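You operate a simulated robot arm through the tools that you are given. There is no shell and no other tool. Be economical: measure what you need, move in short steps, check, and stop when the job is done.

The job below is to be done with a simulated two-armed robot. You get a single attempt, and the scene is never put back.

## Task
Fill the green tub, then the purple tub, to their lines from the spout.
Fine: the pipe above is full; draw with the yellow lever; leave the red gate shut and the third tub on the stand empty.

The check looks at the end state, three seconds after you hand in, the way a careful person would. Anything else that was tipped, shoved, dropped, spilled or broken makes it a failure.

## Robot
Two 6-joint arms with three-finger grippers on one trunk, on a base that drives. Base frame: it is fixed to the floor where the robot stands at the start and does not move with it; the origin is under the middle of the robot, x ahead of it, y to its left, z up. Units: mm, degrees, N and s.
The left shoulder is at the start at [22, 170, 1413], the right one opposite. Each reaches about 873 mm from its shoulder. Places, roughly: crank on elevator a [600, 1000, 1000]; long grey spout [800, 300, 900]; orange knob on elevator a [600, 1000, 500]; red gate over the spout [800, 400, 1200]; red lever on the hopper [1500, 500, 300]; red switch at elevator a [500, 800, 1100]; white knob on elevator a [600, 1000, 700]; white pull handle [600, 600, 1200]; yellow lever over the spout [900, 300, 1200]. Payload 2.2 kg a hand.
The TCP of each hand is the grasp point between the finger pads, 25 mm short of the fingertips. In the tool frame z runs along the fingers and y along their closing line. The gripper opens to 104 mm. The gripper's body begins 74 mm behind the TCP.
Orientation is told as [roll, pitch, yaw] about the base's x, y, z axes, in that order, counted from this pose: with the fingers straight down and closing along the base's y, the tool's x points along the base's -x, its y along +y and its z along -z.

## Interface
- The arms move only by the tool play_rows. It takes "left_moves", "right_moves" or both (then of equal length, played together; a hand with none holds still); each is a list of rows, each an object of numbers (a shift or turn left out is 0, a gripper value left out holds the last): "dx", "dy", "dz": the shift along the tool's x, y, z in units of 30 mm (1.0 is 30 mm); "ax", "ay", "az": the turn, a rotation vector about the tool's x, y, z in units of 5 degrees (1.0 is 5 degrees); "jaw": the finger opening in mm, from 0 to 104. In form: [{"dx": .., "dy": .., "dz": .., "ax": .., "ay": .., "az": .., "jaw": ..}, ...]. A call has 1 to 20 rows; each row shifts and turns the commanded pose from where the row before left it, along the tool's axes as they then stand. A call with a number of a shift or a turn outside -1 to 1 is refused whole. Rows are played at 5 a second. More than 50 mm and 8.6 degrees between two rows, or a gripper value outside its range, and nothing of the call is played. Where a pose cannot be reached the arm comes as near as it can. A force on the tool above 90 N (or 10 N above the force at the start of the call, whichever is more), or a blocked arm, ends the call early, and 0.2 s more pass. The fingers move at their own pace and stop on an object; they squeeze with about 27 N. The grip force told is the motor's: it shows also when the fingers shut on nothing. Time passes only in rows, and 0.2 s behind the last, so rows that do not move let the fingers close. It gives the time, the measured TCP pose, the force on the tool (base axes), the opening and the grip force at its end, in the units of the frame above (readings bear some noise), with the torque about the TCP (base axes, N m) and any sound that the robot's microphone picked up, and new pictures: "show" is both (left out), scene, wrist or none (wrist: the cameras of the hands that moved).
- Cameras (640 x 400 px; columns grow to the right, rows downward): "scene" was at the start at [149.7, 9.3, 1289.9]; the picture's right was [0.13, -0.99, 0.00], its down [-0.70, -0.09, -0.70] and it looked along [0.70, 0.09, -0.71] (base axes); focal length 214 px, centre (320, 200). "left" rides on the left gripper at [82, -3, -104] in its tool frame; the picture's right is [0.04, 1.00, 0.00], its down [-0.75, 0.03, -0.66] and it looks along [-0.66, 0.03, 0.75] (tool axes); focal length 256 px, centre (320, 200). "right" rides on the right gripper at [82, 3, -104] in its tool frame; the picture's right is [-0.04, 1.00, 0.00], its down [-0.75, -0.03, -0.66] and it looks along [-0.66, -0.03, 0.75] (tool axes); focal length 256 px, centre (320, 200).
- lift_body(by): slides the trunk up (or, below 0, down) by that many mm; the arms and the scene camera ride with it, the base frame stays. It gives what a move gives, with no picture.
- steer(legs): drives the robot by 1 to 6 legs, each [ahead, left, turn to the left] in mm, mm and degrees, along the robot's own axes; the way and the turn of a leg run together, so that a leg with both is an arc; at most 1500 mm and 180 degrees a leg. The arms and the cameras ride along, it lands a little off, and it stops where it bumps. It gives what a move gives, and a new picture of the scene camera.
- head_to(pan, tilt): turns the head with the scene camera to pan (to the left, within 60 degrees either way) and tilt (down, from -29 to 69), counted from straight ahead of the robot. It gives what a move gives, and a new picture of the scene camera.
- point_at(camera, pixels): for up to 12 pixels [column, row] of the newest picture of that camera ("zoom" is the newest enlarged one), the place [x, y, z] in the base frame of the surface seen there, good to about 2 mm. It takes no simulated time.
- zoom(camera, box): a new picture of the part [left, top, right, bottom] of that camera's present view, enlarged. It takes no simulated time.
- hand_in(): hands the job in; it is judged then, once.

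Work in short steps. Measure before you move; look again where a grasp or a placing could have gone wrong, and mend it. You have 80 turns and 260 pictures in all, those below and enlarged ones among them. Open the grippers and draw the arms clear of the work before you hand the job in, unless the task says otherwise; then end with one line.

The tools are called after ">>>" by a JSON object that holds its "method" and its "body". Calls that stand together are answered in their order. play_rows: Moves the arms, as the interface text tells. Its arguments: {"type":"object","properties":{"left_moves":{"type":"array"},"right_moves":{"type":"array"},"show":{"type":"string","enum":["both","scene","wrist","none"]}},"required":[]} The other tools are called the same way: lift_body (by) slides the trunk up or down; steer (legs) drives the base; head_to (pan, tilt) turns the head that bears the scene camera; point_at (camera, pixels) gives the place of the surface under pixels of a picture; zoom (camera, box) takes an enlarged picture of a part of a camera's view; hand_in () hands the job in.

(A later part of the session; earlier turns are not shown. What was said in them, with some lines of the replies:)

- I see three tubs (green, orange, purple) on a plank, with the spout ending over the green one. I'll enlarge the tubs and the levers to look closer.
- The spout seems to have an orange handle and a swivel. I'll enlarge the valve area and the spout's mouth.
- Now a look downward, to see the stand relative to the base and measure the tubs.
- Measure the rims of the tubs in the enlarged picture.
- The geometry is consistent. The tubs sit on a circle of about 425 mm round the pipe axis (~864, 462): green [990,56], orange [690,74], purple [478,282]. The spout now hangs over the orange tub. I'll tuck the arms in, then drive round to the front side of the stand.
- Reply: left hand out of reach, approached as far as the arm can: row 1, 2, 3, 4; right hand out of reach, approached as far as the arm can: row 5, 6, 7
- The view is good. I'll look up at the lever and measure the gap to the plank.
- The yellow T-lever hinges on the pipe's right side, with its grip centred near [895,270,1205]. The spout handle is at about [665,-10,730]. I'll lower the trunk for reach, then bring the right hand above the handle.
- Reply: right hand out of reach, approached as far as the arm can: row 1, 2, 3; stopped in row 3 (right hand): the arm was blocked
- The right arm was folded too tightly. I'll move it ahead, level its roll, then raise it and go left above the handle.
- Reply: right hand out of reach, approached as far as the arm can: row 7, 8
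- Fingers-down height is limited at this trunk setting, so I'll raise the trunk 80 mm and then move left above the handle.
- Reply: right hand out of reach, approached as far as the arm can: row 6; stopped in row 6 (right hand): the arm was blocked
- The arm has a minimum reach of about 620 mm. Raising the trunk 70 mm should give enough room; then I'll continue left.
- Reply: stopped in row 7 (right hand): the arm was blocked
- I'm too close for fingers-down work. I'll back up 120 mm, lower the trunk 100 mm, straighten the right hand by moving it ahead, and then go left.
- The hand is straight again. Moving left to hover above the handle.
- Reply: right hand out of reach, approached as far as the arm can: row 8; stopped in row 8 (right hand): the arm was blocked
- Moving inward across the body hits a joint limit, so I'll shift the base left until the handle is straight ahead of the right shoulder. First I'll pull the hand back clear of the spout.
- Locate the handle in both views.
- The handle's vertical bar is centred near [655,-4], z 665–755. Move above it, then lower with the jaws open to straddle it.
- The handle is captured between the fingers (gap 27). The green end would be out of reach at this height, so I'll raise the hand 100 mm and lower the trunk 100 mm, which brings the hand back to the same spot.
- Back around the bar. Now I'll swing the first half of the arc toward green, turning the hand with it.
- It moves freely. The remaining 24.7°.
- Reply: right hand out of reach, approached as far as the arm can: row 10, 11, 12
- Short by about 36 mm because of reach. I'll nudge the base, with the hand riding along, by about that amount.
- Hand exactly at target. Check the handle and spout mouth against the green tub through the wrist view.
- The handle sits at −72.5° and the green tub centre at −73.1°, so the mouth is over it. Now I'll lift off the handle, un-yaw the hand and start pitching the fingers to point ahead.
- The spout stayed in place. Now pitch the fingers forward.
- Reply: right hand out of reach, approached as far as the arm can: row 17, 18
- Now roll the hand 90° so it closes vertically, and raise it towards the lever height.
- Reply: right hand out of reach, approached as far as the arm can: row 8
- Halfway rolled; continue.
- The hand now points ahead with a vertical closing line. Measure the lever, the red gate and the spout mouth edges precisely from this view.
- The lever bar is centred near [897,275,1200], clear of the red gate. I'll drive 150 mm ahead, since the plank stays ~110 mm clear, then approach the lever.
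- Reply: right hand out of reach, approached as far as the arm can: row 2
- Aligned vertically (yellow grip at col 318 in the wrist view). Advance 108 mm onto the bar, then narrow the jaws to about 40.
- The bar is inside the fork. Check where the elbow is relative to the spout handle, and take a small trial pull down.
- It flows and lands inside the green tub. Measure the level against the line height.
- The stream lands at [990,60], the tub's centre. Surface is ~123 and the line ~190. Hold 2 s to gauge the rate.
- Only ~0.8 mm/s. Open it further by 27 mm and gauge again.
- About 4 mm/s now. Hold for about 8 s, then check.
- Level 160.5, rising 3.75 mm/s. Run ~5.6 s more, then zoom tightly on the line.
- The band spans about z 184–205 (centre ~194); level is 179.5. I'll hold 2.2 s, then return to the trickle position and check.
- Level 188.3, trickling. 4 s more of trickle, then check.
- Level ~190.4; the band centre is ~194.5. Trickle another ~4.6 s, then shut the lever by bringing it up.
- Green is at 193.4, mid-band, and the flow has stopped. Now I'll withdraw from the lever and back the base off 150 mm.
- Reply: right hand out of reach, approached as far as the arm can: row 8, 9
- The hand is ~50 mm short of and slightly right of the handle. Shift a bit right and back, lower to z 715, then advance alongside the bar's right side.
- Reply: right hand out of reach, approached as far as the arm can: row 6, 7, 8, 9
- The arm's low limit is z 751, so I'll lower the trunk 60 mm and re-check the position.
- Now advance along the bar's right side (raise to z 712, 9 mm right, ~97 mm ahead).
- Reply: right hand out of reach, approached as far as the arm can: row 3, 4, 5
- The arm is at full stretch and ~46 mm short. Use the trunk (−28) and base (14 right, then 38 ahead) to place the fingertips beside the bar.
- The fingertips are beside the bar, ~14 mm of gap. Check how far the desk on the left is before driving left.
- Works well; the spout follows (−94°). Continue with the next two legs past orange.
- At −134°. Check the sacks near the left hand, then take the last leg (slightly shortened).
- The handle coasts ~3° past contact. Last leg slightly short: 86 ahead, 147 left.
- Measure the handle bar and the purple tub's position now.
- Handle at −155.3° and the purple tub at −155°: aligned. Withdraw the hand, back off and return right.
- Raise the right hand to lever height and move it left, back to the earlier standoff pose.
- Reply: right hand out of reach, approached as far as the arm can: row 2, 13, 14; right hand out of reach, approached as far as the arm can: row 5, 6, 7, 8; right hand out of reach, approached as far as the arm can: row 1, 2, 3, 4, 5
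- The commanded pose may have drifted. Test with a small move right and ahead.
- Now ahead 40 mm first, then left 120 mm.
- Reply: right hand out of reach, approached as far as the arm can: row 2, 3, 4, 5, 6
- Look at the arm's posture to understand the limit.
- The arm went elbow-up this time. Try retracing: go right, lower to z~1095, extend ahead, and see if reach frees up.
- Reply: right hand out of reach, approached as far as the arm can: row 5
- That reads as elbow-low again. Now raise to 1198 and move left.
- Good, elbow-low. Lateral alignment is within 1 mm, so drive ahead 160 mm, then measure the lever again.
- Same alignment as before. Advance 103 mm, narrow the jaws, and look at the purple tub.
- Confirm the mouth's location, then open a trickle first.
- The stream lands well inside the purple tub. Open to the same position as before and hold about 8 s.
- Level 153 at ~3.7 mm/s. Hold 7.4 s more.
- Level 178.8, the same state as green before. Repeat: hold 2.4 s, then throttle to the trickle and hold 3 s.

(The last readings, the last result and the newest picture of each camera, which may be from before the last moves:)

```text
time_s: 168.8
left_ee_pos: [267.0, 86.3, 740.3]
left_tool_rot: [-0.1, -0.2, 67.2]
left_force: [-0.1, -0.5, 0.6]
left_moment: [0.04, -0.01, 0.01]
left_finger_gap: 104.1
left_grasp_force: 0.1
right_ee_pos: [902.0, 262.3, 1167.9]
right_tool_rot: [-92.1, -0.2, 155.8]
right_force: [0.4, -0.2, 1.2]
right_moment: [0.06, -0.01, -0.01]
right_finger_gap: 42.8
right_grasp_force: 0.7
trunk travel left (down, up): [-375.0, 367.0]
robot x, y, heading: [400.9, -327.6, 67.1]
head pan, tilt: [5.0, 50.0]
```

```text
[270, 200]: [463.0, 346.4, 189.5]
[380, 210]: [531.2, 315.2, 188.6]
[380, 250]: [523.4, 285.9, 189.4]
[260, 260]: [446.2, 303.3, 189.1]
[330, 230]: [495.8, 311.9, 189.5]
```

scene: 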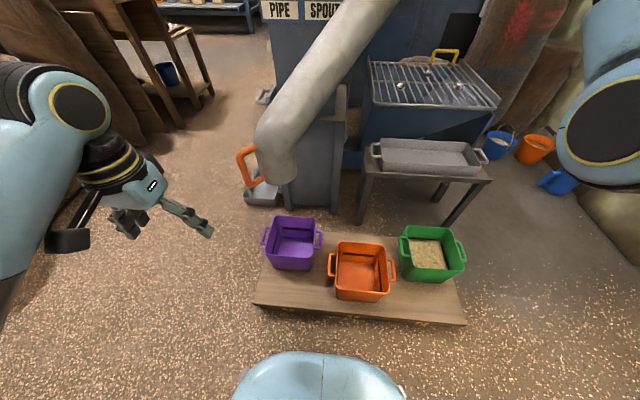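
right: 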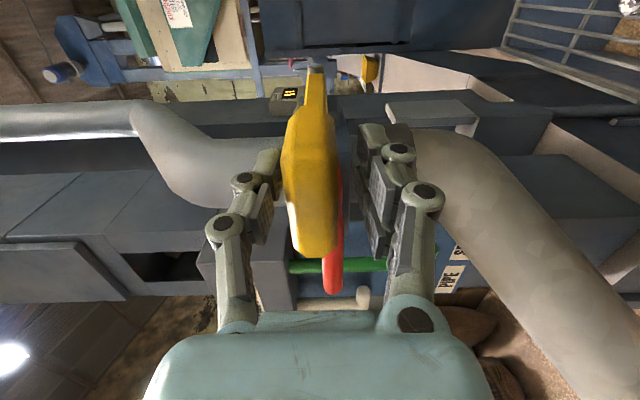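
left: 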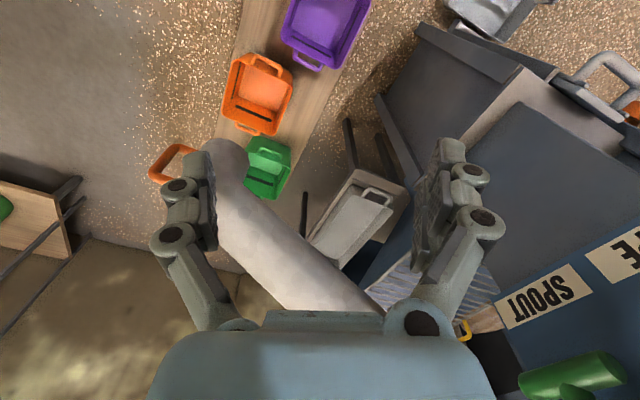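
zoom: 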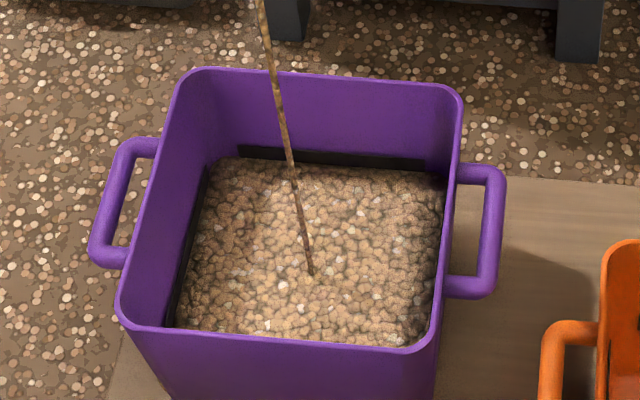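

Level 189.3. Trickle ~5.4 s more and then shut the lever.

>>> {"method": "play_rows", "body": {"right_moves": [{}, {}, {}, {}, {}, {}, {}, {}, {}, {}, {}, {}, {}, {}, {}, {}, {}, {}, {}, {}], "show": "none"}}

>>> {"method": "play_rows", "body": {"right_moves": [{}, {}, {}, {}, {}, {"dy": -0.4, "ax": -0.2}, {"dy": -0.4, "ax": -0.3}, {"dy": -0.3}, {"dy": -0.25}, {}, {}], "show": "both"}}

>>> {"method": "zoom", "body": {"camera": "scene", "box": [265, 205, 325, 265]}}

>>> {"method": "point_at", "body": {"camera": "zoom", "pixels": [[270, 200], [380, 210], [380, 250], [260, 260], [330, 230]]}}

```text
time_s: 173.0
left_ee_pos: [266.8, 85.4, 739.8]
left_tool_rot: [-0.1, -0.2, 67.2]
left_force: [0.1, 0.1, 1.1]
left_moment: [0.0, -0.02, 0.03]
left_finger_gap: 104.1
left_grasp_force: 0.0
right_ee_pos: [902.4, 263.0, 1168.4]
right_tool_rot: [-92.2, -0.1, 155.8]
right_force: [-0.2, -0.2, 2.1]
right_moment: [0.05, -0.02, 0.04]
right_finger_gap: 42.9
right_grasp_force: 1.6
trunk travel left (down, up): [-375.0, 367.0]
robot x, y, heading: [396.3, -323.1, 67.2]
head pan, tilt: [5.0, 50.0]
```

```text
time_s: 175.4
left_ee_pos: [267.3, 85.9, 740.8]
left_tool_rot: [-0.1, -0.2, 67.1]
left_force: [-0.5, 0.1, -0.1]
left_moment: [-0.01, 0.02, -0.01]
left_finger_gap: 104.0
left_grasp_force: 0.1
right_ee_pos: [902.5, 261.7, 1208.0]
right_tool_rot: [-89.7, 0.0, 155.8]
right_force: [0.9, 0.1, 0.5]
right_moment: [-0.02, 0.03, -0.02]
right_finger_gap: 41.9
right_grasp_force: 0.1
trunk travel left (down, up): [-375.0, 367.0]
robot x, y, heading: [393.5, -328.9, 67.2]
head pan, tilt: [5.0, 50.0]
```

scene: 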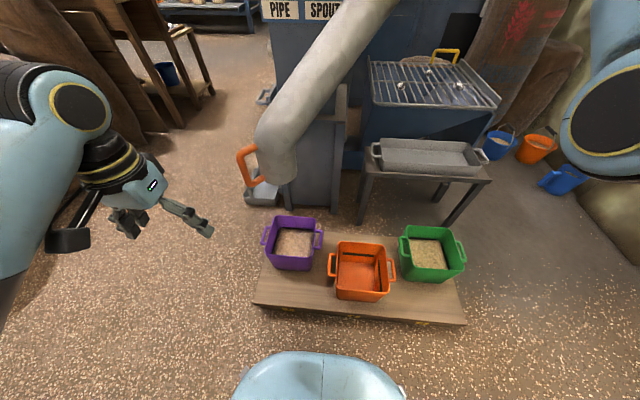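
right: 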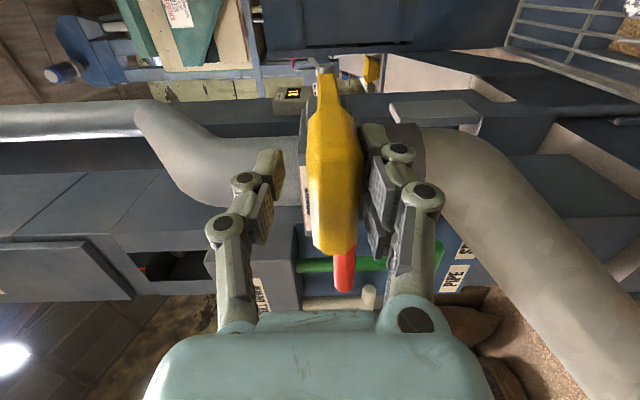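

```text
6.67 times, centred on (295, 235) of scene
```

zoom: 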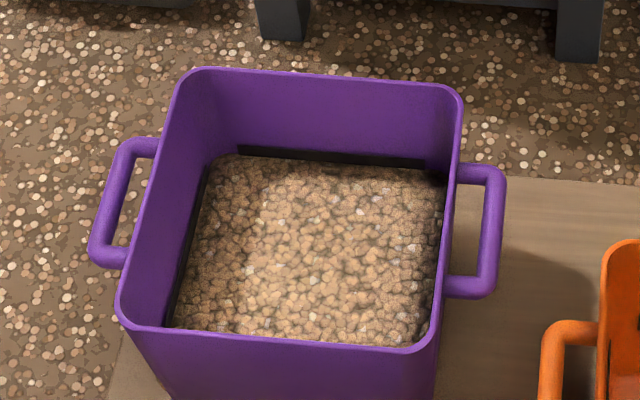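

```text
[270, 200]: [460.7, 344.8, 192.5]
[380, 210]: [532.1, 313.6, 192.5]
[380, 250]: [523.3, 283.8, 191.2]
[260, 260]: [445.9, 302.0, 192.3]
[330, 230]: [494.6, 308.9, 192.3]
```

Both tubs sit mid-band (193 and 192), the flow has stopped and orange is empty. Withdraw the hand, back off, and check green and orange.

>>> {"method": "play_rows", "body": {"right_moves": [{"dy": 0.2, "jaw": 62}, {}, {"dz": -1}, {"dz": -1}, {"dz": -1}, {"dz": -1}, {}], "show": "none"}}

>>> {"method": "steer", "body": {"legs": [[-200, 0, 0]]}}

>>> {"method": "head_to", "body": {"pan": 0, "tilt": 35}}

>>> {"method": "zoom", "body": {"camera": "scene", "box": [220, 200, 440, 330]}}

>>> {"method": "zoom", "body": {"camera": "scene", "box": [260, 20, 400, 120]}}

```text
time_s: 177.0
left_ee_pos: [266.7, 86.3, 740.9]
left_tool_rot: [-0.2, -0.2, 67.2]
left_force: [0.4, 0.1, -0.1]
left_moment: [0.0, -0.04, 0.0]
left_finger_gap: 104.0
left_grasp_force: 0.1
right_ee_pos: [854.3, 154.3, 1202.7]
right_tool_rot: [-89.6, -0.2, 155.8]
right_force: [0.4, -0.2, -0.2]
right_moment: [-0.01, 0.01, -0.01]
right_finger_gap: 61.9
right_grasp_force: 0.0
trunk travel left (down, up): [-375.0, 367.0]
robot x, y, heading: [392.7, -324.1, 67.2]
head pan, tilt: [5.0, 50.0]
```

```text
time_s: 178.6
left_ee_pos: [188.2, -99.7, 740.0]
left_tool_rot: [0.0, -0.3, 67.2]
left_force: [-0.8, 0.2, 0.1]
left_moment: [0.03, -0.01, -0.03]
left_finger_gap: 104.0
left_grasp_force: 0.1
right_ee_pos: [775.5, -32.6, 1203.9]
right_tool_rot: [-89.7, -0.1, 155.7]
right_force: [-0.5, -0.6, 0.2]
right_moment: [-0.03, 0.0, -0.01]
right_finger_gap: 61.9
right_grasp_force: 0.2
trunk travel left (down, up): [-375.0, 367.0]
robot x, y, heading: [321.6, -515.4, 67.3]
head pan, tilt: [5.0, 50.0]
```

scene: 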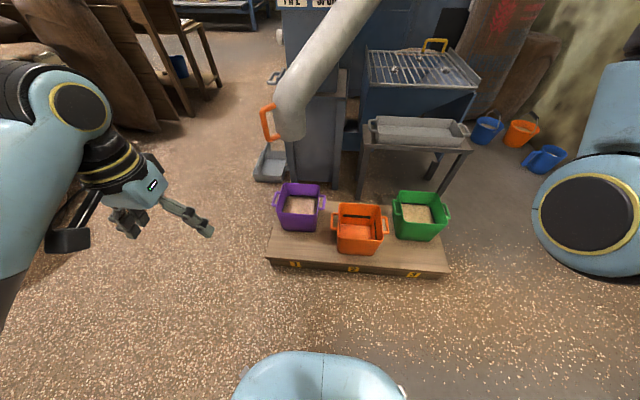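

```text
time_s: 179.4
left_ee_pos: [188.7, -100.2, 740.0]
left_tool_rot: [-0.1, -0.3, 67.2]
left_force: [0.3, -0.6, -0.1]
left_moment: [-0.02, 0.01, -0.01]
left_finger_gap: 104.0
left_grasp_force: 0.0
right_ee_pos: [775.9, -31.4, 1204.2]
right_tool_rot: [-89.7, -0.1, 155.7]
right_force: [0.0, -0.3, 1.2]
right_moment: [0.03, 0.02, -0.01]
right_finger_gap: 62.0
right_grasp_force: 0.2
trunk travel left (down, up): [-375.0, 367.0]
robot x, y, heading: [320.2, -512.2, 67.1]
head pan, tilt: [0.0, 35.0]
```

scene: 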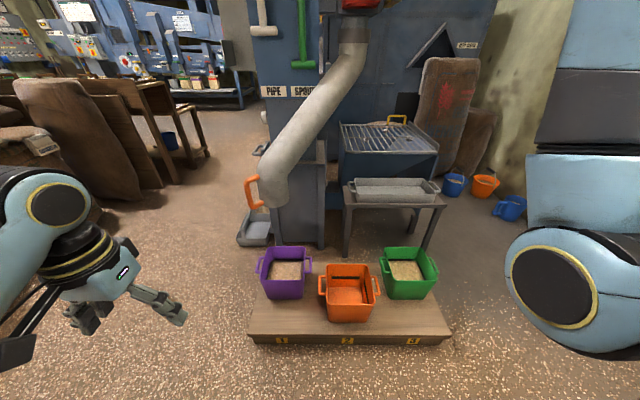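

```text
2.91 times, centred on (330, 265) of scene
```

zoom: 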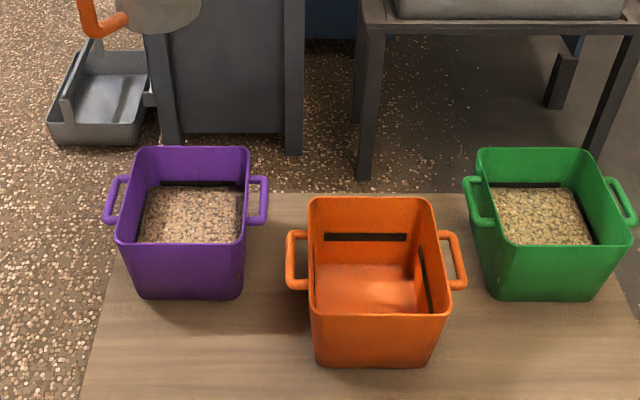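

```text
4.00 times, centred on (330, 70) of scene
```

zoom: 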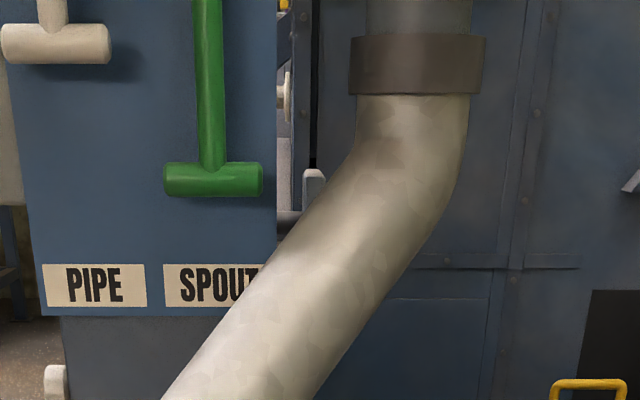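

Both tubs are filled to the line, the orange one is empty, the lever is shut, and nothing is disturbed. Open the gripper fully and hand in.

>>> {"method": "play_rows", "body": {"right_moves": [{"jaw": 104}, {}, {}], "show": "none"}}

>>> {"method": "hand_in", "body": {}}

```text
time_s: 180.2
left_ee_pos: [188.6, -99.2, 740.7]
left_tool_rot: [0.0, -0.2, 67.1]
left_force: [0.7, 0.6, 0.3]
left_moment: [0.0, 0.04, 0.03]
left_finger_gap: 104.1
left_grasp_force: 0.0
right_ee_pos: [776.6, -31.2, 1204.4]
right_tool_rot: [-89.6, -0.1, 155.7]
right_force: [-0.4, -0.6, 0.6]
right_moment: [0.0, 0.0, 0.02]
right_finger_gap: 103.9
right_grasp_force: 0.0
trunk travel left (down, up): [-375.0, 367.0]
robot x, y, heading: [317.3, -512.3, 67.2]
head pan, tilt: [0.0, 35.0]
```

```text
The job is handed in.
```

The green tub and then the purple tub were filled to their lines with the yellow lever, which is shut again; the red gate was never touched, the orange tub is empty, and the job is handed in.
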